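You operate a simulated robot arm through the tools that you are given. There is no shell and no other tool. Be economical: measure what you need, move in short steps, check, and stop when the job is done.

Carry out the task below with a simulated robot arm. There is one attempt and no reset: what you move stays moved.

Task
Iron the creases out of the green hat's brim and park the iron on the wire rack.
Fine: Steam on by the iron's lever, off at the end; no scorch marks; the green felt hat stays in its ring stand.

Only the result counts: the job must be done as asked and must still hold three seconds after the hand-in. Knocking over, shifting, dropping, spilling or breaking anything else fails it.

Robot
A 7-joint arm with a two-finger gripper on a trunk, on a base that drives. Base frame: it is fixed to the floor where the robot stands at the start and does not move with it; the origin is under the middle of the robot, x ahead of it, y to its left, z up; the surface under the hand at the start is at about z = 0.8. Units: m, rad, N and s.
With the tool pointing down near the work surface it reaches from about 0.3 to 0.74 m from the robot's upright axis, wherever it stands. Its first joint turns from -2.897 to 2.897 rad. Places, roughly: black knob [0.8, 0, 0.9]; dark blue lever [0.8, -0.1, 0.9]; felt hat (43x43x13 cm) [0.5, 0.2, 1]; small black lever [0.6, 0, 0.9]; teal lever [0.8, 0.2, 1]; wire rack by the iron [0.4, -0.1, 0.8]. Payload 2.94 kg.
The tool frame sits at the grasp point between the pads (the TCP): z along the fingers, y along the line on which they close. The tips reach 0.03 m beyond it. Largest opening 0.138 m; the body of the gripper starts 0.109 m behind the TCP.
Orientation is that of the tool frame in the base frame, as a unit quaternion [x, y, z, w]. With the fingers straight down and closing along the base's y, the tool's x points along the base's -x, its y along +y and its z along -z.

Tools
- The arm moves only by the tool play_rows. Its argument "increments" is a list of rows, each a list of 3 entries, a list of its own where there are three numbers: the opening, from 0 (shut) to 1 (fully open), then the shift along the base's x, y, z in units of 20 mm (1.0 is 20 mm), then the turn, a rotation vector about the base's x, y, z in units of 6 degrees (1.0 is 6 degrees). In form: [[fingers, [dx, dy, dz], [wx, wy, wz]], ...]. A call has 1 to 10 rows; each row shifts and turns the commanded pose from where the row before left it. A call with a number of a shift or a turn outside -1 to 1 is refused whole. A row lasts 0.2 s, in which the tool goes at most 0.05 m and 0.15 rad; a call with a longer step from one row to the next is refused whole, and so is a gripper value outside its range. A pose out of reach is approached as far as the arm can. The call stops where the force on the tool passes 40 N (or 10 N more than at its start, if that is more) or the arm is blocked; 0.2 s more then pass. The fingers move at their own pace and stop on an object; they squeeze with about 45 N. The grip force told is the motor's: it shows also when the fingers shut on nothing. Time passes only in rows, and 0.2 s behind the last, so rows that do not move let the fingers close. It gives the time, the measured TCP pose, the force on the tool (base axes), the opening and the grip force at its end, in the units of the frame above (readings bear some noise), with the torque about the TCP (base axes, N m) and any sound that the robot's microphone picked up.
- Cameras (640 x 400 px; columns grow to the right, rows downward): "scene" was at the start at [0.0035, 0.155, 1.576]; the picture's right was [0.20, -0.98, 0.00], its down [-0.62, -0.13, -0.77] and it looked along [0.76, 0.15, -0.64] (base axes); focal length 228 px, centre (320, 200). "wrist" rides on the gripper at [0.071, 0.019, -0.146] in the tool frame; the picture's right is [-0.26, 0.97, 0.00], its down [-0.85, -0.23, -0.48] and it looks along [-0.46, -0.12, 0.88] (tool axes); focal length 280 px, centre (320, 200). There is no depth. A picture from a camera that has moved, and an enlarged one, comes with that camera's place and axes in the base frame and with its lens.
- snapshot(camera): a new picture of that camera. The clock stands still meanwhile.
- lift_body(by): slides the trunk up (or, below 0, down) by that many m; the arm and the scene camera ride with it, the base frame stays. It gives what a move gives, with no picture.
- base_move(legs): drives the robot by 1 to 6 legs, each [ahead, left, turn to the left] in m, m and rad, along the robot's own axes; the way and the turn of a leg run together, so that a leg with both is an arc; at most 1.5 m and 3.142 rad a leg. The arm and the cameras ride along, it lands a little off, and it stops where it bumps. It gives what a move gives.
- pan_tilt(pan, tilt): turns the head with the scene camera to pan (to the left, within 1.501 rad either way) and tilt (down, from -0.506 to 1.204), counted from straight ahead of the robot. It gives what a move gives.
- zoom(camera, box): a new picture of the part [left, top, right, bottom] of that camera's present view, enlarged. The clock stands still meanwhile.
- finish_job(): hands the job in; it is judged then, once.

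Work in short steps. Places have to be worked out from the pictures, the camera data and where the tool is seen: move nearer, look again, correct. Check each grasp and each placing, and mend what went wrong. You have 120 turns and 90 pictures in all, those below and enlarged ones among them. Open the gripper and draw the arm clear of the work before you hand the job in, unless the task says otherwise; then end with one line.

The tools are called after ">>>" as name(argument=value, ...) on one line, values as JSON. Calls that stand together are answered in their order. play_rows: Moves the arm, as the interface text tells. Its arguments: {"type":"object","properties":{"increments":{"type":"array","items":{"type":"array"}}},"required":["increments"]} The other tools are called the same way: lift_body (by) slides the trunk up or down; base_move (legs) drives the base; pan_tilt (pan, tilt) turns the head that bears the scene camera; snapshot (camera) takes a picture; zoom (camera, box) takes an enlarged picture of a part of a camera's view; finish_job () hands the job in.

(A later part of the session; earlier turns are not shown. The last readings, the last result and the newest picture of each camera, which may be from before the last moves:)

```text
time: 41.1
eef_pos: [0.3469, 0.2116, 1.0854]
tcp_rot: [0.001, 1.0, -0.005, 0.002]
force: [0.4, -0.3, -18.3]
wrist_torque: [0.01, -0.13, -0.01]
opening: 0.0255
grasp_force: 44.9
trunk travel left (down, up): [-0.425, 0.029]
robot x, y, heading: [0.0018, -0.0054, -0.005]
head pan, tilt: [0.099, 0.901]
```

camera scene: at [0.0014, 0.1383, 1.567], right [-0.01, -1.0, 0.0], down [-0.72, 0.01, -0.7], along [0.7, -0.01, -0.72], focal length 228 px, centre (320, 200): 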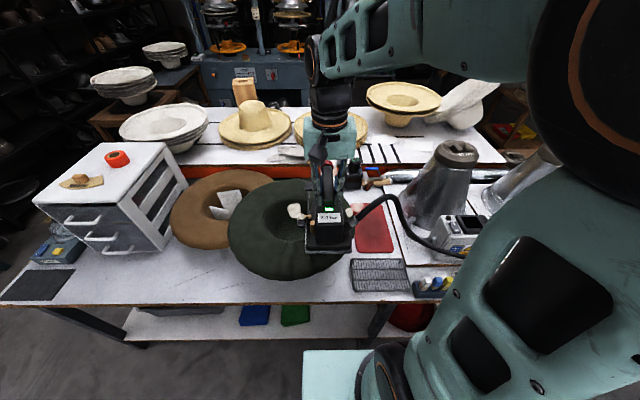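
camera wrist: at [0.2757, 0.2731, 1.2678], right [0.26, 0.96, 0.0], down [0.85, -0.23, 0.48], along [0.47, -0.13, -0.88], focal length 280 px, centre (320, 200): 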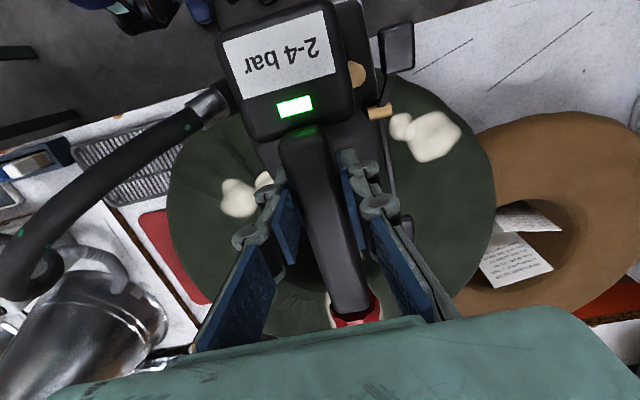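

Now it's just off the surface. I'll lower 1 mm per row while sweeping.

>>> play_rows(increments=[[0, [0, -0.25, -0.07], [0, 0, 0]], [0, [0, -0.25, -0.07], [0, 0, 0]]])

>>> play_rows(increments=[[0, [0, -0.25, -0.07], [0, 0, 0]], [0, [0, -0.25, -0.07], [0, 0, 0]]])

>>> zoom(camera="scene", box=[200, 150, 400, 300])

```text
time: 41.7
eef_pos: [0.3467, 0.2033, 1.0843]
tcp_rot: [0.0, 1.0, -0.002, 0.004]
force: [-1.3, 1.0, -13.2]
wrist_torque: [0.3, -0.22, 0.11]
opening: 0.0254
grasp_force: 45.2
trunk travel left (down, up): [-0.425, 0.029]
robot x, y, heading: [-0.0012, -0.0021, 0.003]
head pan, tilt: [0.099, 0.901]
```

```text
time: 42.3
eef_pos: [0.347, 0.1933, 1.0825]
tcp_rot: [0.001, 1.0, -0.001, 0.007]
force: [-0.4, 10.5, 10.1]
wrist_torque: [0.77, -0.43, 0.14]
opening: 0.0253
grasp_force: 44.8
trunk travel left (down, up): [-0.425, 0.029]
robot x, y, heading: [-0.0014, -0.004, -0.0]
head pan, tilt: [0.099, 0.901]
```

```text
2.67 times, centred on (300, 225) of scene
camera zoom: at [-0.0058, 0.1469, 1.5593], right [0.1, -0.99, 0.0], down [-0.78, -0.08, -0.62], along [0.62, 0.06, -0.78], focal length 607 px, centre (373, 133)
```

zoom: 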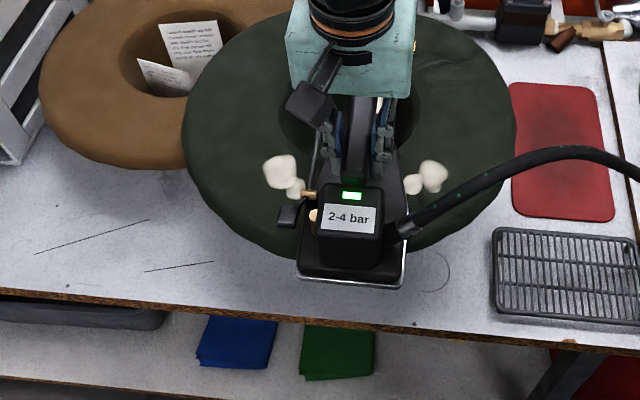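

It's in contact at about 28 N, a bit firm. I'll ease up 1.5 mm and keep sweeping right.

>>> play_rows(increments=[[0, [0, -0.25, 0.08], [0, 0, 0]], [0, [0, -0.3, 0], [0, 0, 0]], [0, [0, -0.3, 0], [0, 0, 0]]])

>>> play_rows(increments=[[0, [0, -0.3, -0.02], [0, 0, 0]], [0, [0, -0.3, -0.02], [0, 0, 0]], [0, [0, -0.3, -0.02], [0, 0, 0]]])

>>> play_rows(increments=[[0, [0.1, -0.3, 0], [0, 0, 0]], [0, [0.1, -0.3, 0], [0, 0, 0]], [0, [0.1, -0.3, 0], [0, 0, 0]]])

>>> zoom(camera="scene", box=[200, 150, 400, 300])

```text
time: 43.1
eef_pos: [0.3459, 0.1756, 1.0826]
tcp_rot: [0.0, 1.0, -0.003, 0.006]
force: [0.8, 7.9, 10.1]
wrist_torque: [0.95, -1.15, 0.25]
opening: 0.0256
grasp_force: 44.7
trunk travel left (down, up): [-0.425, 0.029]
robot x, y, heading: [-0.0011, -0.0027, 0.001]
head pan, tilt: [0.099, 0.901]
```

```text
time: 43.9
eef_pos: [0.3468, 0.1588, 1.082]
tcp_rot: [0.0, 1.0, -0.002, 0.006]
force: [-2.3, 15.7, 28.1]
wrist_torque: [0.99, 0.66, -0.27]
opening: 0.026
grasp_force: 45.0
trunk travel left (down, up): [-0.425, 0.029]
robot x, y, heading: [0.0002, -0.0006, 0.001]
head pan, tilt: [0.099, 0.901]
```

```text
time: 44.7
eef_pos: [0.3501, 0.1406, 1.082]
tcp_rot: [0.0, 1.0, -0.004, 0.006]
force: [-4.8, 12.0, 18.1]
wrist_torque: [0.91, -0.74, 0.2]
opening: 0.0258
grasp_force: 45.2
trunk travel left (down, up): [-0.425, 0.029]
robot x, y, heading: [-0.0005, 0.0037, 0.003]
head pan, tilt: [0.099, 0.901]
```

```text
2.67 times, centred on (300, 225) of scene
camera zoom: at [-0.0073, 0.1469, 1.5587], right [0.1, -1.0, 0.0], down [-0.78, -0.08, -0.62], along [0.62, 0.06, -0.78], focal length 607 px, centre (373, 133)
```

zoom: 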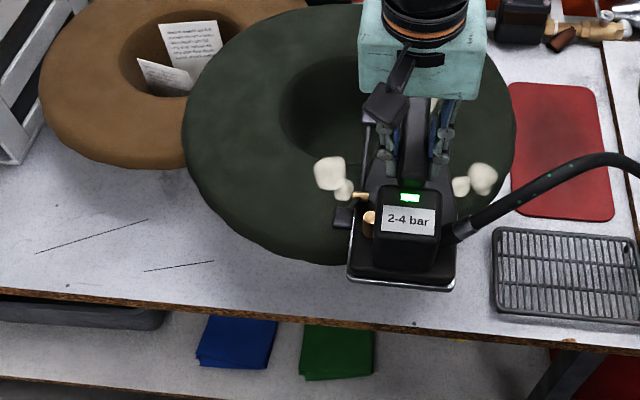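

The brim behind the iron looks smooth and the hat hasn't moved. I'll ease slightly and continue along the brim.

>>> play_rows(increments=[[0, [0.2, -0.3, 0.06], [0, 0, 0]], [0, [0.2, -0.3, 0], [0, 0, 0]], [0, [0.2, -0.3, 0], [0, 0, 0]]])

>>> play_rows(increments=[[0, [0.3, -0.3, 0], [0, 0, 0]], [0, [0.3, -0.3, 0], [0, 0, 0]], [0, [0.3, -0.3, 0], [0, 0, 0]]])

>>> play_rows(increments=[[0, [0.3, -0.3, 0], [0, 0, 0]], [0, [0.3, -0.3, 0], [0, 0, 0]], [0, [0.3, -0.3, 0], [0, 0, 0]]])

>>> zoom(camera="scene", box=[200, 150, 400, 300])

```text
time: 45.5
eef_pos: [0.3618, 0.1225, 1.0817]
tcp_rot: [0.001, 1.0, -0.004, 0.004]
force: [-8.2, 7.3, 10.0]
wrist_torque: [0.74, 0.41, 0.07]
opening: 0.0256
grasp_force: 44.9
trunk travel left (down, up): [-0.425, 0.029]
robot x, y, heading: [-0.0018, -0.0019, 0.003]
head pan, tilt: [0.099, 0.901]
```

```text
time: 46.3
eef_pos: [0.3797, 0.1042, 1.0821]
tcp_rot: [0.0, 1.0, -0.004, 0.004]
force: [-7.9, 6.5, 10.4]
wrist_torque: [1.13, 1.09, 0.09]
opening: 0.026
grasp_force: 44.9
trunk travel left (down, up): [-0.425, 0.029]
robot x, y, heading: [0.0008, -0.0003, -0.001]
head pan, tilt: [0.099, 0.901]
```

```text
time: 47.1
eef_pos: [0.3986, 0.0848, 1.0831]
tcp_rot: [0.001, 1.0, -0.003, 0.004]
force: [-5.6, 5.6, 5.0]
wrist_torque: [0.73, 0.99, -0.2]
opening: 0.0265
grasp_force: 45.2
trunk travel left (down, up): [-0.425, 0.029]
robot x, y, heading: [-0.0007, -0.0047, -0.001]
head pan, tilt: [0.099, 0.901]
```

```text
2.67 times, centred on (300, 225) of scene
camera zoom: at [-0.0063, 0.1464, 1.5588], right [0.1, -1.0, 0.0], down [-0.78, -0.08, -0.62], along [0.62, 0.06, -0.78], focal length 607 px, centre (373, 133)
```

zoom: 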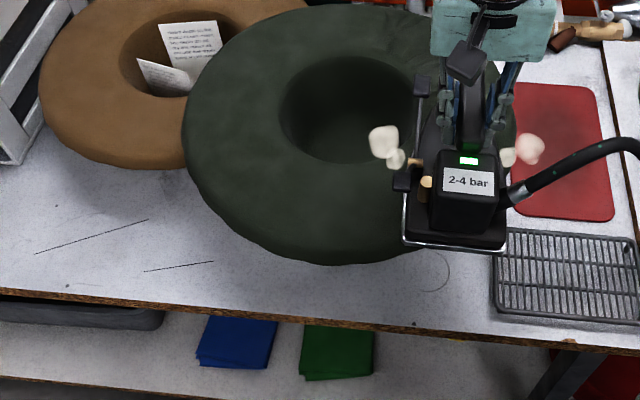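

The near creases look gone. I'll lift off, move forward toward the far-right group, and look.

>>> play_rows(increments=[[0, [0.2, 0, 1], [0, 0, 0]], [0, [1, 0, 1], [0, 0, 0]], [0, [1, 0, 0.5], [0, 0, 0]], [0, [1, 0, 0], [0, 0, 0]], [0, [1, 0, 0], [0, 0, 0]], [0, [1, 0, 0], [0, 0, 0]], [0, [1, -0.5, 0], [0, 0, 0]], [0, [1, -0.5, 0], [0, 0, 0]]])

>>> zoom(camera="scene", box=[250, 140, 400, 260])

>>> snapshot(camera="wrist")

```text
time: 48.9
eef_pos: [0.544, 0.0672, 1.1305]
tcp_rot: [0.0, 1.0, -0.004, 0.001]
force: [-1.0, 0.0, -19.3]
wrist_torque: [0.0, -0.16, 0.02]
opening: 0.0253
grasp_force: 45.8
trunk travel left (down, up): [-0.425, 0.029]
robot x, y, heading: [-0.001, -0.0025, 0.0]
head pan, tilt: [0.099, 0.901]
```

```text
3.33 times, centred on (325, 200) of scene
camera zoom: at [-0.0022, 0.1457, 1.5589], right [0.1, -1.0, 0.0], down [-0.78, -0.08, -0.62], along [0.62, 0.06, -0.79], focal length 758 px, centre (303, 200)
```

zoom: 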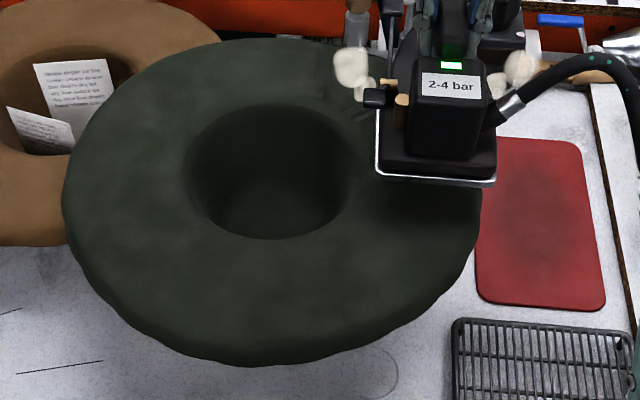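

```text
48 pictures are left
camera wrist: at [0.4737, 0.0863, 1.275], right [0.26, 0.96, -0.01], down [0.85, -0.23, 0.48], along [0.46, -0.13, -0.88], focal length 280 px, centre (320, 200)
```

wrist: 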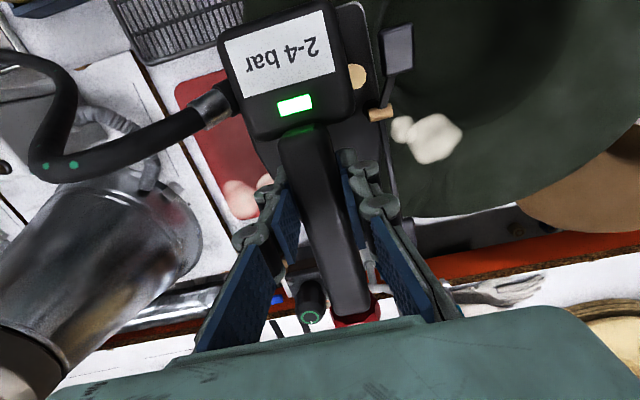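

The near group is clean with no scorch. The far-right group is next: I'll approach from its right edge, then sweep left.

>>> play_rows(increments=[[0, [0.9, 0.1, 0], [0, 0, 0]], [0, [0.9, 0.1, -0.5], [0, 0, 0]], [0, [0.9, 0.1, -0.5], [0, 0, 0]], [0, [0.1, 0.1, -0.5], [0, 0, 0]], [0, [0, 0.2, -0.4], [0, 0, 0]]])

>>> play_rows(increments=[[0, [0, 0.3, -0.1], [0, 0, 0]], [0, [0, 0.3, -0.1], [0, 0, 0]], [0, [0, 0.3, -0.1], [0, 0, 0]]])

>>> zoom(camera="scene", box=[250, 140, 400, 260])

```text
time: 50.1
eef_pos: [0.601, 0.0778, 1.0933]
tcp_rot: [0.0, 1.0, -0.004, 0.003]
force: [0.1, 0.5, -18.6]
wrist_torque: [-0.01, -0.13, 0.02]
opening: 0.0254
grasp_force: 45.3
trunk travel left (down, up): [-0.425, 0.029]
robot x, y, heading: [-0.0018, -0.0043, -0.003]
head pan, tilt: [0.099, 0.901]
```

```text
time: 50.9
eef_pos: [0.5988, 0.0947, 1.0908]
tcp_rot: [0.0, 1.0, -0.002, 0.006]
force: [2.3, -5.2, 2.1]
wrist_torque: [0.06, 1.36, 0.46]
opening: 0.0255
grasp_force: 44.7
trunk travel left (down, up): [-0.425, 0.029]
robot x, y, heading: [-0.0009, -0.0014, 0.0]
head pan, tilt: [0.099, 0.901]
```

```text
3.33 times, centred on (325, 200) of scene
camera zoom: at [-0.0044, 0.1456, 1.5592], right [0.1, -0.99, 0.0], down [-0.78, -0.08, -0.62], along [0.62, 0.06, -0.78], focal length 758 px, centre (303, 200)
```

zoom: 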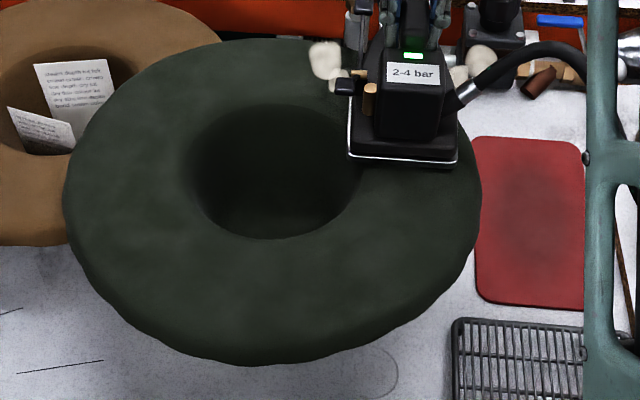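

Contact is about 20 N at z 1.091 here. I'll ease a touch and sweep left.

>>> play_rows(increments=[[0, [0.2, 0.3, 0.04], [0, 0, 0]], [0, [0.2, 0.3, 0], [0, 0, 0]], [0, [0.2, 0.3, 0], [0, 0, 0]]])

>>> play_rows(increments=[[0, [0.1, 0.3, -0.03], [0, 0, 0]], [0, [0.1, 0.3, -0.03], [0, 0, 0]], [0, [0.1, 0.3, -0.03], [0, 0, 0]]])

>>> play_rows(increments=[[0, [0.1, 0.3, -0.03], [0, 0, 0]], [0, [0.1, 0.3, -0.03], [0, 0, 0]], [0, [0.1, 0.3, -0.03], [0, 0, 0]]])

>>> zoom(camera="scene", box=[250, 140, 400, 260])

```text
time: 51.7
eef_pos: [0.6118, 0.1144, 1.0873]
tcp_rot: [0.001, 1.0, -0.003, 0.003]
force: [-0.2, -1.3, -7.0]
wrist_torque: [0.14, 0.7, 0.14]
opening: 0.0255
grasp_force: 45.3
trunk travel left (down, up): [-0.425, 0.029]
robot x, y, heading: [0.0014, -0.0034, 0.002]
head pan, tilt: [0.099, 0.901]
```

```text
time: 52.5
eef_pos: [0.6188, 0.1313, 1.0873]
tcp_rot: [0.001, 1.0, -0.002, 0.005]
force: [-0.6, -3.3, -7.4]
wrist_torque: [0.15, 0.22, 0.18]
opening: 0.0254
grasp_force: 45.2
trunk travel left (down, up): [-0.425, 0.029]
robot x, y, heading: [-0.003, -0.0018, -0.003]
head pan, tilt: [0.099, 0.901]
```

```text
time: 53.3
eef_pos: [0.6249, 0.1481, 1.0881]
tcp_rot: [0.0, 1.0, -0.002, 0.007]
force: [-0.1, -6.6, 9.7]
wrist_torque: [-0.15, 1.43, 0.52]
opening: 0.0252
grasp_force: 45.2
trunk travel left (down, up): [-0.425, 0.029]
robot x, y, heading: [0.0008, -0.0007, -0.002]
head pan, tilt: [0.099, 0.901]
```

```text
3.33 times, centred on (325, 200) of scene
camera zoom: at [-0.0059, 0.1442, 1.5593], right [0.1, -1.0, 0.0], down [-0.78, -0.08, -0.62], along [0.62, 0.06, -0.78], focal length 758 px, centre (303, 200)
```

zoom: 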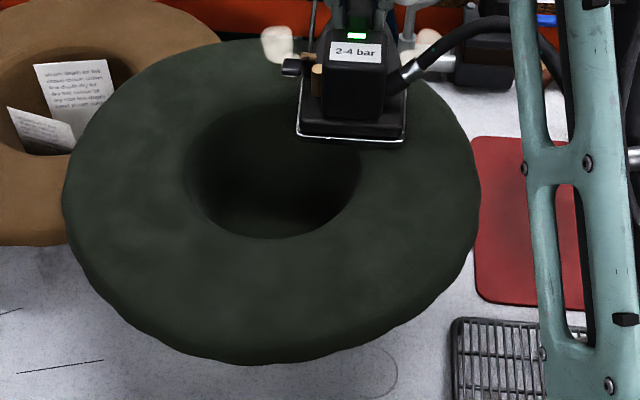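

The right portion is smooth. I'll continue left a bit more to cover the end of the group, then lift.

>>> play_rows(increments=[[0, [0, 0.3, 0.03], [0, 0, 0]], [0, [0, 0.3, 0], [0, 0, 0]], [0, [0, 0.3, 0], [0, 0, 0]]])

>>> play_rows(increments=[[0, [0, 0.3, 0], [0, 0, 0]], [0, [0, 0.3, 0], [0, 0, 0]], [0, [0, 0.3, 0], [0, 0, 0]], [0, [0, 0.3, 0], [0, 0, 0]]])

>>> play_rows(increments=[[0, [0, 0, 1], [0, 0, 0]], [0, [-0.5, -0.5, 1], [0, 0, 0]], [0, [-1, -1, 0.5], [0, 0, 0]], [0, [-1, -1, 0.5], [0, 0, 0]], [0, [-1, -1, 0.5], [0, 0, 0]], [0, [-1, -1, 0.5], [0, 0, 0]], [0, [-0.5, -1, 0], [0, 0, 0]], [0, [-0.5, -1, 0], [0, 0, 0]], [0, [-0.5, -1, 0], [0, 0, 0]], [0, [-0.5, -1, 0], [0, 0, 0]]])

>>> play_rows(increments=[[0, [0, -1, 0], [0, 0, 0]], [0, [0, -1, 0], [0, 0, 0]], [0, [0, -1, 0], [0, 0, 0]], [0, [0, -1, 0], [0, 0, 0]], [0, [0, 0, 0], [0, 0, 0]]])

>>> zoom(camera="scene", box=[230, 140, 390, 270])

>>> snapshot(camera="wrist")

```text
time: 54.1
eef_pos: [0.6234, 0.1679, 1.0872]
tcp_rot: [0.0, 1.0, -0.002, 0.006]
force: [3.9, -7.4, 9.7]
wrist_torque: [0.14, 0.25, 0.27]
opening: 0.0254
grasp_force: 44.9
trunk travel left (down, up): [-0.425, 0.029]
robot x, y, heading: [-0.0003, 0.0014, -0.002]
head pan, tilt: [0.099, 0.901]
```

```text
time: 55.1
eef_pos: [0.6226, 0.189, 1.0884]
tcp_rot: [0.001, 1.0, -0.001, 0.006]
force: [0.9, -14.2, 18.2]
wrist_torque: [-0.22, 0.64, 0.44]
opening: 0.0257
grasp_force: 44.7
trunk travel left (down, up): [-0.425, 0.029]
robot x, y, heading: [-0.0014, 0.0019, 0.001]
head pan, tilt: [0.099, 0.901]
```

```text
time: 57.3
eef_pos: [0.4946, 0.0196, 1.1673]
tcp_rot: [-0.001, 1.0, -0.003, 0.003]
force: [0.1, 0.2, -18.2]
wrist_torque: [0.01, -0.2, -0.01]
opening: 0.0254
grasp_force: 45.3
trunk travel left (down, up): [-0.425, 0.029]
robot x, y, heading: [0.0014, -0.0012, 0.0]
head pan, tilt: [0.099, 0.901]
```

```text
time: 58.5
eef_pos: [0.4937, -0.0569, 1.1659]
tcp_rot: [0.0, 1.0, -0.003, 0.004]
force: [0.1, 0.2, -17.5]
wrist_torque: [0.0, -0.2, 0.01]
opening: 0.0256
grasp_force: 44.7
trunk travel left (down, up): [-0.425, 0.029]
robot x, y, heading: [-0.0006, -0.0017, -0.0]
head pan, tilt: [0.099, 0.901]
```

```text
3.08 times, centred on (310, 205) of scene
camera zoom: at [-0.0032, 0.1457, 1.5589], right [0.1, -0.99, 0.0], down [-0.78, -0.08, -0.62], along [0.62, 0.06, -0.78], focal length 700 px, centre (351, 185)
```

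zoom: 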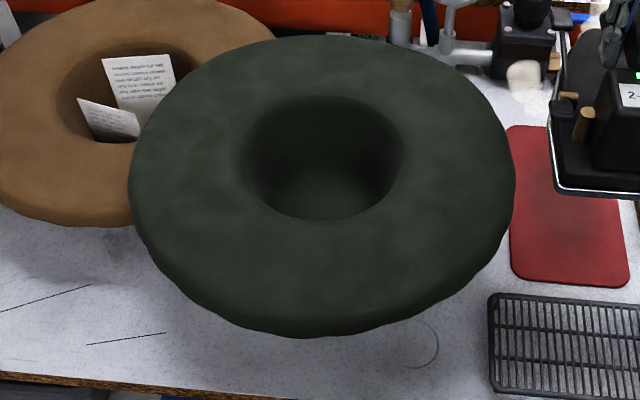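

```text
44 pictures are left
camera wrist: at [0.4228, -0.0375, 1.3104], right [0.26, 0.97, 0.0], down [0.85, -0.23, 0.48], along [0.47, -0.13, -0.88], focal length 280 px, centre (320, 200)
```

wrist: 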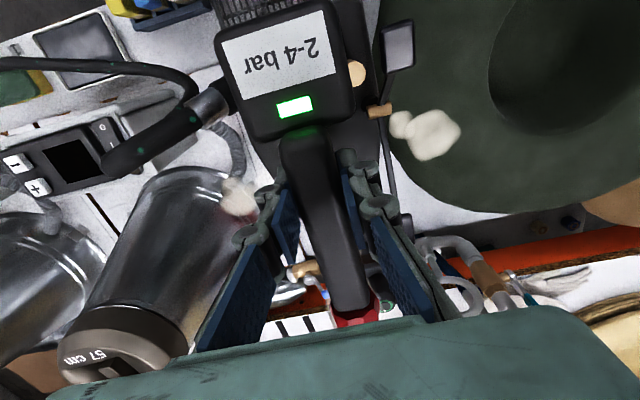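

The brim looks uniformly smooth. I'll take one closer zoom at its right half and rear for leftovers.

>>> zoom(camera="scene", box=[300, 145, 370, 225])

>>> zoom(camera="scene", box=[260, 190, 365, 265])

```text
5.00 times, centred on (335, 185) of scene
camera zoom: at [-0.0032, 0.1457, 1.5589], right [0.1, -0.99, 0.0], down [-0.78, -0.08, -0.62], along [0.62, 0.06, -0.78], focal length 1138 px, centre (245, 275)
```

zoom: 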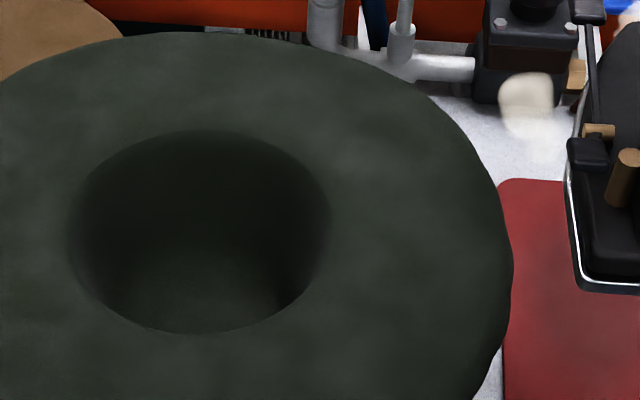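

```text
5.33 times, centred on (312, 228) of scene
camera zoom: at [-0.0032, 0.1457, 1.5589], right [0.1, -0.99, 0.0], down [-0.78, -0.08, -0.62], along [0.62, 0.06, -0.78], focal length 1214 px, centre (360, 53)
```

zoom: 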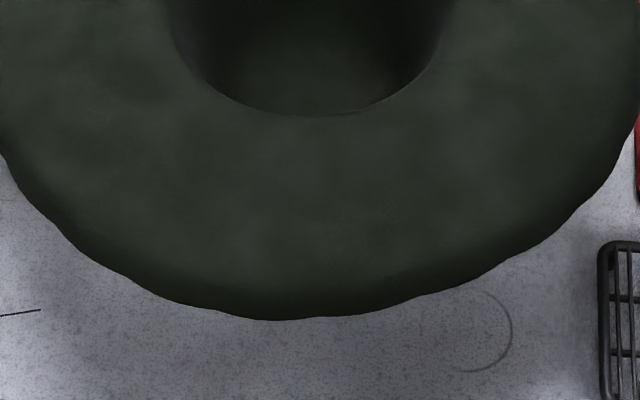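

Everything is ironed and there are no scorch marks. Next is the rack: about x 0.306–0.436, y -0.18–0.015, with a sponge box next to its right end. I'll aim the head there for a better look before turning the iron 90° to fit.

>>> pan_tilt(pan=-0.2, tilt=1.1)

>>> snapshot(camera="scene")

```text
time: 59.3
eef_pos: [0.4936, -0.0573, 1.1658]
tcp_rot: [0.001, 1.0, -0.002, 0.005]
force: [0.0, -0.2, -17.4]
wrist_torque: [0.03, -0.18, -0.04]
opening: 0.0255
grasp_force: 44.9
trunk travel left (down, up): [-0.425, 0.029]
robot x, y, heading: [-0.0003, 0.0007, -0.0]
head pan, tilt: [-0.201, 1.1]
```

```text
41 pictures are left
camera scene: at [-0.0164, 0.1254, 1.5452], right [-0.2, -0.98, 0.0], down [-0.87, 0.18, -0.45], along [0.44, -0.09, -0.89], focal length 228 px, centre (320, 200)
```

scene: 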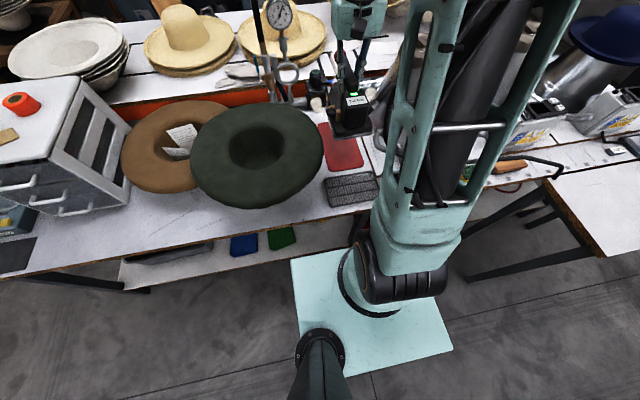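

The sponge box is at roughly x 0.29–0.335, y<-0.17. I'll park the iron with its nose toward +y and the TCP at about (0.378,-0.065), so the heel ends near y=-0.16. I'll rotate and shift at height.

>>> play_rows(increments=[[0, [-0.4, 0, 0], [0, 0, 1]], [0, [-0.4, 0, 0], [0, 0, 1]], [0, [-0.4, 0, 0], [0, 0, 1]], [0, [-0.4, 0, 0], [0, 0, 1]], [0, [-0.4, 0, 0], [0, 0, 1]], [0, [-0.4, 0, 0], [0, 0, 1]], [0, [-0.4, 0, 0], [0, 0, 1]], [0, [-0.4, 0, 0], [0, 0, 1]]])

>>> play_rows(increments=[[0, [-0.4, 0, 0], [0, 0, 1]], [0, [-0.4, 0, 0], [0, 0, 1]], [0, [-0.4, 0, 0], [0, 0, 1]], [0, [-0.4, 0, 0], [0, 0, 1]], [0, [-0.4, 0, 0], [0, 0, 1]], [0, [-0.4, 0, 0], [0, 0, 1]], [0, [-0.4, 0, 0], [0, 0, 1]], [0, [0, 0, 0], [0, 0, 0]]])

>>> snapshot(camera="scene")

>>> snapshot(camera="wrist")

```text
time: 61.1
eef_pos: [0.4315, -0.0607, 1.1668]
tcp_rot: [-0.407, 0.913, -0.001, 0.005]
force: [0.4, -0.7, -17.8]
wrist_torque: [0.15, -0.1, -0.01]
opening: 0.0254
grasp_force: 45.1
trunk travel left (down, up): [-0.425, 0.029]
robot x, y, heading: [0.0007, 0.004, 0.002]
head pan, tilt: [-0.201, 1.1]
```

```text
time: 62.9
eef_pos: [0.374, -0.0611, 1.1592]
tcp_rot: [0.707, -0.707, -0.008, -0.001]
force: [0.3, -0.3, -17.9]
wrist_torque: [0.21, -0.02, 0.0]
opening: 0.0257
grasp_force: 44.8
trunk travel left (down, up): [-0.425, 0.029]
robot x, y, heading: [0.0034, -0.0023, -0.003]
head pan, tilt: [-0.201, 1.1]
```

```text
40 pictures are left
camera scene: at [-0.0116, 0.1209, 1.5513], right [-0.25, -0.97, 0.0], down [-0.82, 0.21, -0.53], along [0.52, -0.13, -0.85], focal length 228 px, centre (320, 200)
```

scene: 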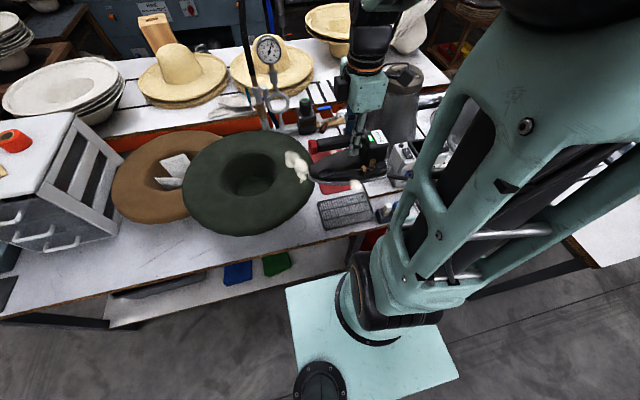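

```text
39 pictures are left
camera wrist: at [0.3566, -0.1329, 1.3049], right [-0.96, 0.26, 0.01], down [0.23, 0.84, 0.48], along [0.12, 0.47, -0.88], focal length 280 px, centre (320, 200)
```

wrist: 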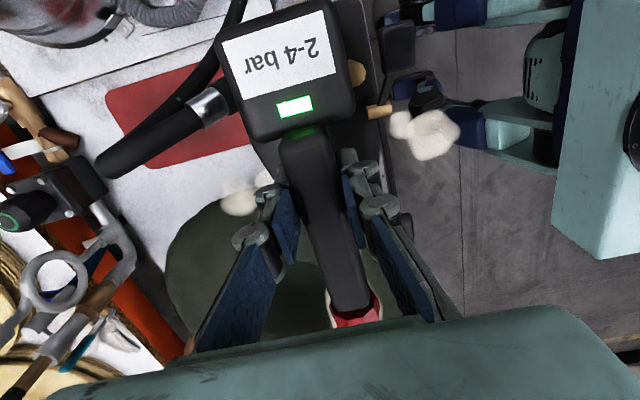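

Rotation done. I'll zoom the scene view to check the rack's position relative to the iron.

>>> zoom(camera="scene", box=[290, 110, 420, 240])

```text
3.08 times, centred on (355, 175) of scene
camera zoom: at [-0.0116, 0.1209, 1.5513], right [-0.25, -0.97, 0.0], down [-0.82, 0.21, -0.53], along [0.52, -0.13, -0.85], focal length 700 px, centre (212, 277)
```

zoom: 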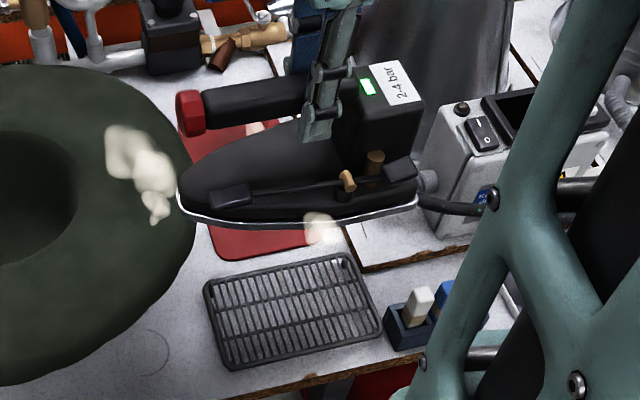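

The rack spans x 0.315–0.427, y -0.167–0.021. I want the TCP at about (0.373,-0.070), and contact should come near z≈0.93. Descending.

>>> play_rows(increments=[[0, [0, -0.45, -1], [0, 0, 0]], [0, [0, 0, -1], [0, 0, 0]], [0, [0, 0, -1], [0, 0, 0]], [0, [0, 0, -1], [0, 0, 0]], [0, [0, 0, -1], [0, 0, 0]], [0, [0, 0, -1], [0, 0, 0]], [0, [0, 0, -1], [0, 0, 0]], [0, [0, 0, -1], [0, 0, 0]]])

>>> zoom(camera="scene", box=[290, 110, 420, 240])

```text
time: 64.7
eef_pos: [0.3728, -0.0731, 1.0062]
tcp_rot: [-0.705, 0.709, 0.003, 0.006]
force: [-7.7, -37.3, 2.2]
wrist_torque: [0.36, -0.33, -0.46]
opening: 0.0257
grasp_force: 44.8
trunk travel left (down, up): [-0.425, 0.029]
robot x, y, heading: [-0.0019, -0.0041, -0.003]
head pan, tilt: [-0.201, 1.1]
```

```text
3.08 times, centred on (355, 175) of scene
camera zoom: at [-0.0198, 0.1197, 1.5456], right [-0.2, -0.98, 0.0], down [-0.87, 0.18, -0.45], along [0.45, -0.09, -0.89], focal length 700 px, centre (212, 277)
```

zoom: 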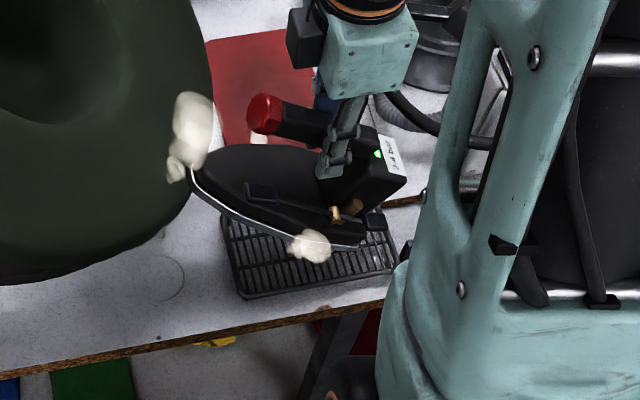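

The iron's nose caught the side of the brim: there's a 37 N sideways push and the iron pitched nose-up. I'll back off in -y first, then check.

>>> play_rows(increments=[[0, [0, -0.7, 0], [0, 0, 0]], [0, [0, -0.7, 0.3], [0, 0, 0]], [0, [0, 0, 0.5], [0, 0, 0]]])

>>> zoom(camera="scene", box=[290, 110, 420, 240])

>>> snapshot(camera="scene")

```text
time: 65.5
eef_pos: [0.3744, -0.0948, 1.0207]
tcp_rot: [0.708, -0.707, -0.002, -0.005]
force: [-0.9, -0.1, -18.2]
wrist_torque: [-0.29, 0.06, 0.0]
opening: 0.0252
grasp_force: 44.9
trunk travel left (down, up): [-0.425, 0.029]
robot x, y, heading: [-0.0019, 0.0016, 0.003]
head pan, tilt: [-0.201, 1.1]
```

```text
3.08 times, centred on (355, 175) of scene
camera zoom: at [-0.0169, 0.1255, 1.545], right [-0.2, -0.98, 0.0], down [-0.87, 0.18, -0.45], along [0.44, -0.09, -0.89], focal length 700 px, centre (212, 277)
```

zoom: 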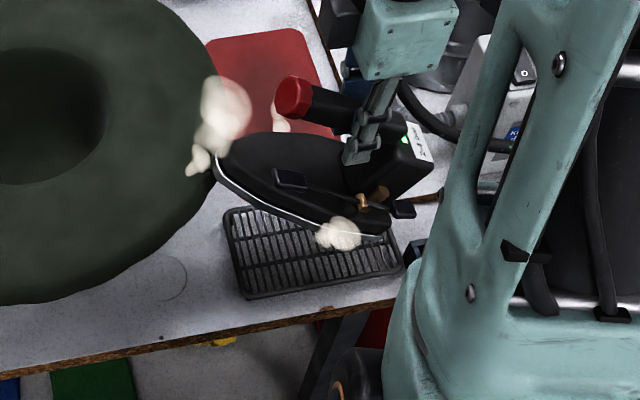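

```text
35 pictures are left
camera scene: at [-0.0169, 0.1255, 1.545], right [-0.2, -0.98, 0.0], down [-0.87, 0.18, -0.45], along [0.44, -0.09, -0.89], focal length 228 px, centre (320, 200)
```

scene: 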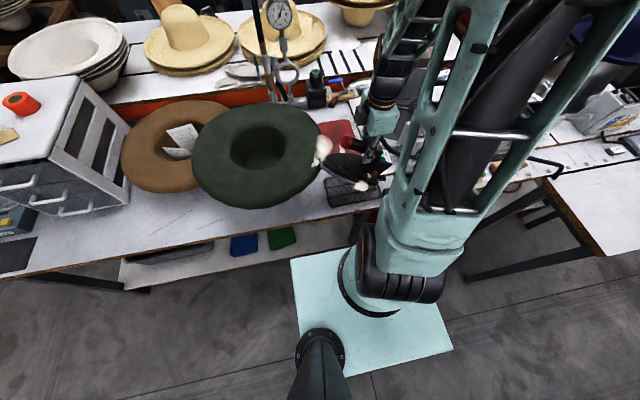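

The hat looks unmoved, but the iron slipped about 28° nose-up in the grip. I'll raise it, yaw another 15° so the nose clears the hat and the heel clears the sponge box, and pitch the hand to bring the sole level.

>>> play_rows(increments=[[0, [0, 0, 1], [0, 0, 0]], [0, [0, 0, 1], [0, 0, 0]], [0, [0, 0, 1], [0, 0, 0]], [0, [0, 0, 1], [0, 0, 0]], [0, [0, 0, 0.5], [0, 0, 1]], [0, [0, 0, 0], [0, 0, 1]], [0, [0, 0, 0], [0, 0, 0.5]]])

>>> play_rows(increments=[[0, [0, 0, 0], [-0.966, -0.26, 0]], [0, [0, 0, 0], [-0.966, -0.26, 0]], [0, [0, 0, 0], [-0.966, -0.26, 0]], [0, [0, 0, 0], [-0.966, -0.26, 0]], [0, [0, 0, 0], [-0.48, -0.13, 0]], [0, [0, 0, 0], [0, 0, 0]]])

>>> zoom(camera="scene", box=[270, 80, 430, 220])

>>> snapshot(camera="wrist")

```text
time: 67.1
eef_pos: [0.3746, -0.0959, 1.1121]
tcp_rot: [0.794, -0.608, -0.002, -0.005]
force: [0.6, -0.7, -19.1]
wrist_torque: [-0.27, -0.11, -0.02]
opening: 0.0251
grasp_force: 45.4
trunk travel left (down, up): [-0.425, 0.029]
robot x, y, heading: [-0.0001, -0.0009, -0.002]
head pan, tilt: [-0.201, 1.1]
```

```text
time: 68.5
eef_pos: [0.3723, -0.0965, 1.1057]
tcp_rot: [0.774, -0.591, 0.175, 0.143]
force: [-0.2, -0.4, -17.1]
wrist_torque: [0.33, 0.08, -0.02]
opening: 0.0253
grasp_force: 45.3
trunk travel left (down, up): [-0.425, 0.029]
robot x, y, heading: [-0.0009, -0.0008, 0.002]
head pan, tilt: [-0.201, 1.1]
```

```text
2.86 times, centred on (350, 150) of scene
camera zoom: at [-0.0122, 0.121, 1.5506], right [-0.24, -0.97, 0.0], down [-0.83, 0.21, -0.52], along [0.51, -0.13, -0.85], focal length 650 px, centre (234, 343)
```

zoom: 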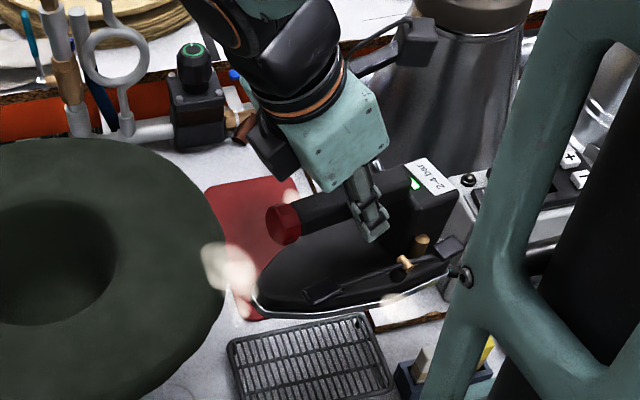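

```text
33 pictures are left
camera wrist: at [0.3564, -0.1008, 1.2669], right [-0.99, -0.03, -0.1], down [-0.03, 1.0, 0.05], along [0.1, 0.05, -0.99], focal length 280 px, centre (320, 200)
```

wrist: 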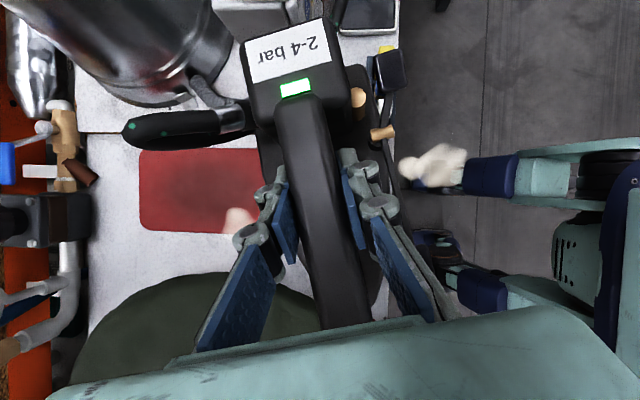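

The sole is nearly level, perhaps 5° nose-up. I'll correct that slightly, shift to about (0.38,-0.07), and descend, watching the hat clearance.

>>> play_rows(increments=[[0, [0.4, 0.6, 0], [-0.6, -0.16, 0]], [0, [0, 0.6, -0.5], [0, 0, 0]], [0, [0, 0, -1], [0, 0, 0]], [0, [0, 0, -1], [0, 0, 0]], [0, [0, 0, 0], [0, 0, 0]]])

>>> zoom(camera="scene", box=[270, 80, 430, 220])

```text
time: 69.7
eef_pos: [0.3824, -0.0697, 1.0606]
tcp_rot: [0.767, -0.587, 0.208, 0.156]
force: [0.4, -1.1, -17.6]
wrist_torque: [0.38, 0.11, -0.03]
opening: 0.0253
grasp_force: 44.9
trunk travel left (down, up): [-0.425, 0.029]
robot x, y, heading: [-0.001, -0.0009, -0.002]
head pan, tilt: [-0.201, 1.1]
```

```text
2.86 times, centred on (350, 150) of scene
camera zoom: at [-0.0169, 0.1252, 1.5452], right [-0.2, -0.98, 0.0], down [-0.87, 0.18, -0.45], along [0.44, -0.09, -0.89], focal length 650 px, centre (234, 343)
```

zoom: 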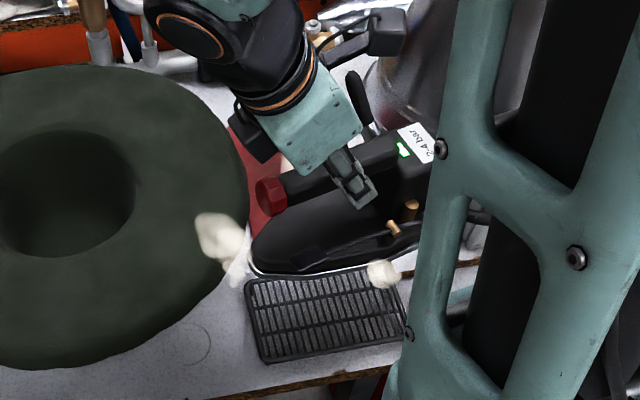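

The nose is about 2.5 cm from the rim. I'll nudge 5 mm in -y and lower more slowly.

>>> play_rows(increments=[[0, [0, -0.25, -0.7], [0, 0, 0]], [0, [0, 0, -0.7], [0, 0, 0]], [0, [0, 0, -0.7], [0, 0, 0]]])

>>> play_rows(increments=[[0, [0, 0, -0.7], [0, 0, 0]], [0, [0, 0, -0.7], [0, 0, 0]], [0, [0, 0, -0.5], [0, 0, 0]]])

>>> zoom(camera="scene", box=[270, 80, 430, 220])

```text
time: 70.5
eef_pos: [0.3829, -0.0763, 1.0173]
tcp_rot: [0.767, -0.586, 0.209, 0.157]
force: [0.3, 0.9, -17.1]
wrist_torque: [0.35, 0.11, 0.0]
opening: 0.0252
grasp_force: 45.5
trunk travel left (down, up): [-0.425, 0.029]
robot x, y, heading: [0.0007, -0.0008, 0.003]
head pan, tilt: [-0.201, 1.1]
```

```text
time: 71.3
eef_pos: [0.3828, -0.0751, 0.9817]
tcp_rot: [0.767, -0.586, 0.208, 0.157]
force: [-0.1, -0.9, -18.5]
wrist_torque: [0.4, 0.14, -0.01]
opening: 0.0255
grasp_force: 44.3
trunk travel left (down, up): [-0.425, 0.029]
robot x, y, heading: [-0.0017, 0.0034, 0.001]
head pan, tilt: [-0.201, 1.1]
```

```text
2.86 times, centred on (350, 150) of scene
camera zoom: at [-0.0167, 0.1252, 1.5452], right [-0.2, -0.98, 0.0], down [-0.87, 0.18, -0.45], along [0.44, -0.09, -0.89], focal length 650 px, centre (234, 343)
```

zoom: 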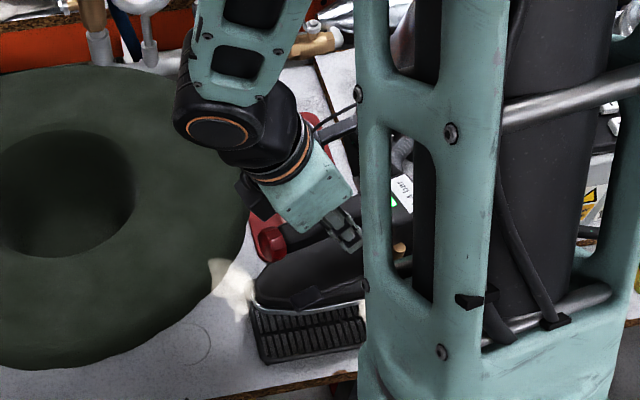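

Still clear and free-hanging. Continuing down in small steps toward rack contact.

>>> play_rows(increments=[[0, [0, 0, -0.5], [0, 0, 0]], [0, [0, 0, -0.5], [0, 0, 0]], [0, [0, 0, -0.4], [0, 0, 0]]])

>>> play_rows(increments=[[0, [0, 0, -0.25], [0, 0, 0]], [0, [0, 0, -0.2], [0, 0, 0]]])

>>> zoom(camera="scene", box=[270, 80, 430, 220])

```text
time: 72.1
eef_pos: [0.3816, -0.0767, 0.9549]
tcp_rot: [0.767, -0.587, 0.208, 0.157]
force: [0.1, 0.3, -17.6]
wrist_torque: [0.4, 0.11, 0.02]
opening: 0.0253
grasp_force: 45.0
trunk travel left (down, up): [-0.425, 0.029]
robot x, y, heading: [-0.0031, 0.0006, -0.006]
head pan, tilt: [-0.201, 1.1]
```

```text
time: 72.7
eef_pos: [0.3816, -0.0768, 0.9461]
tcp_rot: [0.766, -0.587, 0.208, 0.156]
force: [0.2, 0.0, -18.0]
wrist_torque: [0.38, 0.13, -0.02]
opening: 0.0256
grasp_force: 44.5
trunk travel left (down, up): [-0.425, 0.029]
robot x, y, heading: [0.0006, -0.0018, 0.002]
head pan, tilt: [-0.201, 1.1]
```

```text
2.86 times, centred on (350, 150) of scene
camera zoom: at [-0.0168, 0.1252, 1.5452], right [-0.2, -0.98, 0.0], down [-0.87, 0.18, -0.45], along [0.44, -0.09, -0.89], focal length 650 px, centre (234, 343)
```

zoom: 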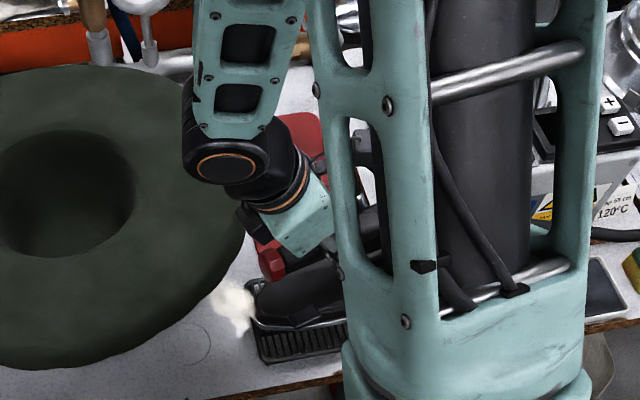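

>>> play_rows(increments=[[0, [0, 0, -0.2], [0, 0, 0]], [0, [0, 0, -0.2], [0, 0, 0]], [0, [0, 0, 0], [0, 0, 0]]])

>>> play_rows(increments=[[0, [0, 0, -0.15], [0, 0, 0]], [0, [0, 0, -0.15], [0, 0, 0]]])

>>> snapshot(camera="wrist")

```text
time: 73.5
eef_pos: [0.3814, -0.0778, 0.9367]
tcp_rot: [0.766, -0.588, 0.207, 0.157]
force: [-0.4, 0.6, -18.4]
wrist_torque: [0.36, 0.12, -0.01]
opening: 0.0253
grasp_force: 44.4
trunk travel left (down, up): [-0.425, 0.029]
robot x, y, heading: [0.0015, 0.0006, -0.003]
head pan, tilt: [-0.201, 1.1]
```

```text
time: 74.1
eef_pos: [0.3818, -0.0782, 0.9317]
tcp_rot: [0.766, -0.588, 0.208, 0.157]
force: [-0.6, 0.3, -17.5]
wrist_torque: [0.43, 0.12, -0.02]
opening: 0.0253
grasp_force: 44.7
trunk travel left (down, up): [-0.425, 0.029]
robot x, y, heading: [0.0003, -0.0025, -0.003]
head pan, tilt: [-0.201, 1.1]
```

```text
29 pictures are left
camera wrist: at [0.361, -0.0718, 1.0928], right [-0.99, -0.03, -0.14], down [-0.03, 1.0, -0.01], along [0.14, -0.01, -0.99], focal length 280 px, centre (320, 200)
```

wrist: 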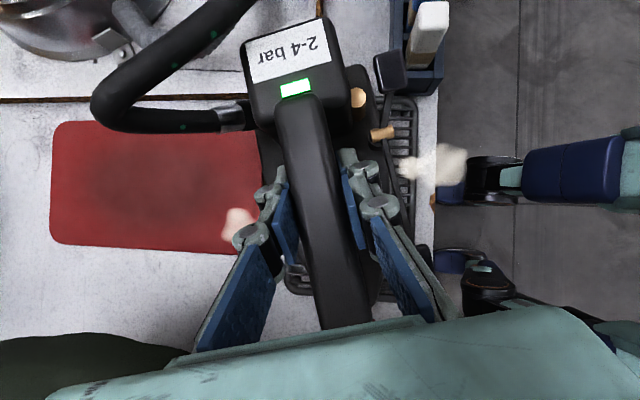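

The top view shows the iron over the rack and clear of the sponge box by about 3 cm. I'll shift 1 cm toward the robot to centre it and keep lowering.

>>> play_rows(increments=[[0, [-0.5, 0.1, 0], [0, 0, 0]], [0, [0, 0, -0.15], [0, 0, 0]], [0, [0, 0, -0.15], [0, 0, 0]]])

>>> play_rows(increments=[[0, [0, 0, -0.12], [0, 0, 0]], [0, [0, 0, -0.12], [0, 0, 0]]])

>>> play_rows(increments=[[0, [0, 0, -0.12], [0, 0, 0]], [0, [0, 0, -0.12], [0, 0, 0]]])

```text
time: 74.9
eef_pos: [0.3713, -0.0745, 0.9249]
tcp_rot: [0.766, -0.587, 0.208, 0.157]
force: [-0.4, 0.8, -15.0]
wrist_torque: [0.19, 0.11, -0.04]
opening: 0.0253
grasp_force: 45.5
trunk travel left (down, up): [-0.425, 0.029]
robot x, y, heading: [0.0013, -0.0018, 0.002]
head pan, tilt: [-0.201, 1.1]
```

```text
time: 75.5
eef_pos: [0.3734, -0.0743, 0.9222]
tcp_rot: [0.767, -0.586, 0.211, 0.156]
force: [-2.7, 10.5, 17.6]
wrist_torque: [-0.52, 0.31, -0.07]
opening: 0.0255
grasp_force: 45.1
trunk travel left (down, up): [-0.425, 0.029]
robot x, y, heading: [0.0012, 0.0028, -0.0]
head pan, tilt: [-0.201, 1.1]
```

```text
time: 75.9
eef_pos: [0.3717, -0.0725, 0.9227]
tcp_rot: [0.766, -0.587, 0.213, 0.155]
force: [-9.4, 7.6, 26.5]
wrist_torque: [0.43, 0.47, -0.2]
opening: 0.0252
grasp_force: 45.3
trunk travel left (down, up): [-0.425, 0.029]
robot x, y, heading: [-0.0026, 0.0017, -0.001]
head pan, tilt: [-0.201, 1.1]
stopped in row 2: the force on the tool passed its limit at 45 N (the readings are from after the stop); the commanded pose is now the measured one
```

The iron is on the rack. I'll ease the downward force, then open gently.

>>> play_rows(increments=[[0, [0, 0, 0.12], [0, 0, 0]], [0.45, [0, 0, 0], [0, 0, 0]], [0.45, [0, 0, 0], [0, 0, 0]], [0.45, [0, 0, 0], [0, 0, 0]]])

>>> snapshot(camera="wrist")

```text
time: 76.9
eef_pos: [0.3749, -0.0743, 0.9231]
tcp_rot: [0.766, -0.587, 0.212, 0.155]
force: [0.0, 0.1, -0.2]
wrist_torque: [0.01, 0.0, 0.0]
opening: 0.0622
grasp_force: 0.1
trunk travel left (down, up): [-0.425, 0.029]
robot x, y, heading: [-0.004, -0.0016, -0.002]
head pan, tilt: [-0.201, 1.1]
```

```text
28 pictures are left
camera wrist: at [0.3521, -0.0682, 1.0834], right [-0.99, -0.04, -0.14], down [-0.03, 1.0, -0.02], along [0.14, -0.01, -0.99], focal length 280 px, centre (320, 200)
```

wrist: 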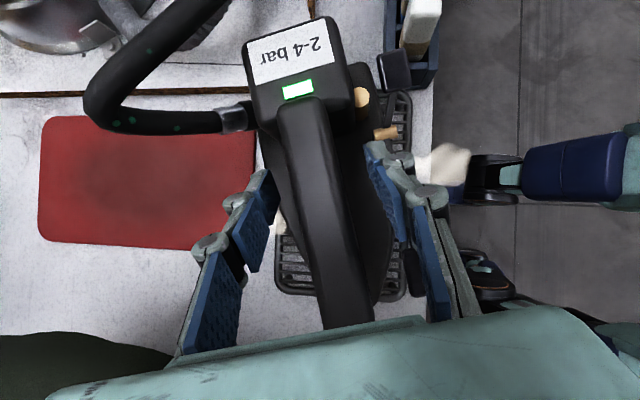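

Released cleanly and the iron sits on the rack. I'll go straight up and then level the hand.

>>> play_rows(increments=[[0.45, [0, 0, 0.5], [0, 0, 0]], [0.45, [0, 0, 1], [0, 0, 0]], [0.45, [0, 0, 1], [0, 0, 0]], [0.45, [0, 0, 1], [0, 0, 0]], [0.45, [0, 0, 1], [0, 0, 0]], [0.45, [0, 0, 1], [0, 0, 0]], [0.45, [0, 0, 1], [0, 0, 0]], [0.45, [0, 0, 1], [0, 0, 0]]])

>>> play_rows(increments=[[0, [0, -0.3, 0.5], [0.966, 0.26, 0]], [0, [0, -0.3, 0.5], [0.966, 0.26, 0]], [0, [0, -0.3, 0], [0.966, 0.26, 0]], [0, [0, -0.3, 0], [0.966, 0.26, 0]], [0, [0, 0, 0], [0.966, 0.26, 0]], [0, [0, 0, 0], [0, 0, 0]]])

>>> snapshot(camera="wrist")

>>> snapshot(camera="scene")

```text
time: 78.7
eef_pos: [0.3721, -0.0744, 1.073]
tcp_rot: [0.765, -0.588, 0.211, 0.156]
force: [-0.4, -0.7, 0.2]
wrist_torque: [0.02, 0.01, 0.01]
opening: 0.0621
grasp_force: 0.1
trunk travel left (down, up): [-0.425, 0.029]
robot x, y, heading: [-0.001, -0.0001, 0.003]
head pan, tilt: [-0.201, 1.1]
```

```text
time: 80.1
eef_pos: [0.3757, -0.0978, 1.0935]
tcp_rot: [0.793, -0.609, 0.006, -0.003]
force: [0.9, 0.3, -0.8]
wrist_torque: [0.01, -0.02, 0.01]
opening: 0.0001
grasp_force: 28.5
trunk travel left (down, up): [-0.425, 0.029]
robot x, y, heading: [0.0014, -0.0017, -0.0]
head pan, tilt: [-0.201, 1.1]
```

```text
27 pictures are left
camera wrist: at [0.3731, -0.1716, 1.2391], right [-1.0, 0.0, -0.01], down [0.0, 0.88, 0.47], along [0.01, 0.47, -0.88], focal length 280 px, centre (320, 200)
```

wrist: 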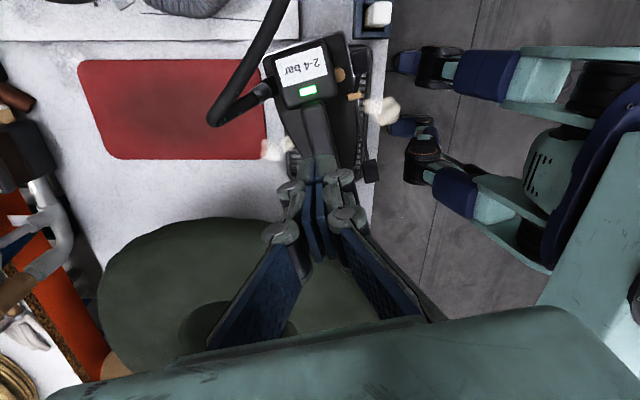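

```text
26 pictures are left
camera scene: at [-0.0184, 0.1257, 1.5451], right [-0.2, -0.98, 0.0], down [-0.87, 0.18, -0.45], along [0.44, -0.09, -0.89], focal length 228 px, centre (320, 200)
```

scene: 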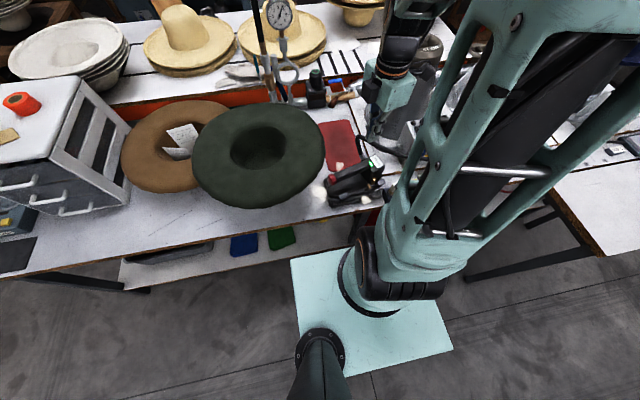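

The hat is in place and the iron is parked. I'll zoom in to locate the rear tab.

>>> zoom(camera="wrist", box=[250, 0, 420, 190])

>>> zoom(camera="scene", box=[310, 140, 400, 215])

```text
2.11 times, centred on (335, 95) of wrist
camera zoom: at [0.3731, -0.1716, 1.2391], right [-1.0, 0.0, -0.01], down [0.0, 0.88, 0.47], along [0.01, 0.47, -0.88], focal length 590 px, centre (288, 421)
```

zoom: 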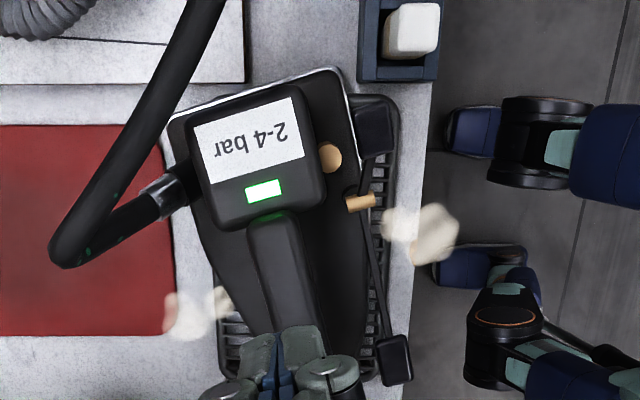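

```text
5.33 times, centred on (355, 178) of scene
camera zoom: at [-0.0184, 0.1257, 1.5451], right [-0.2, -0.98, 0.0], down [-0.87, 0.18, -0.45], along [0.44, -0.09, -0.89], focal length 1214 px, centre (133, 320)
```

zoom: 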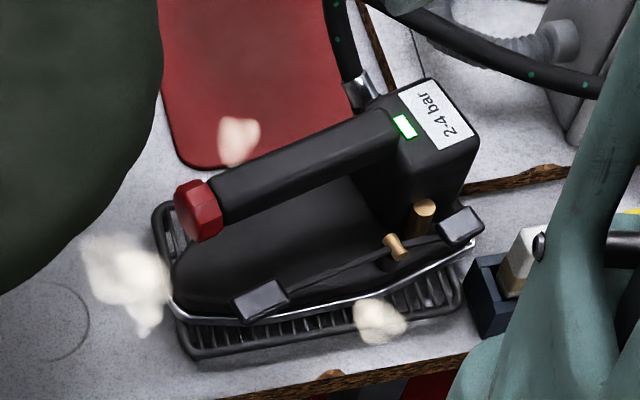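

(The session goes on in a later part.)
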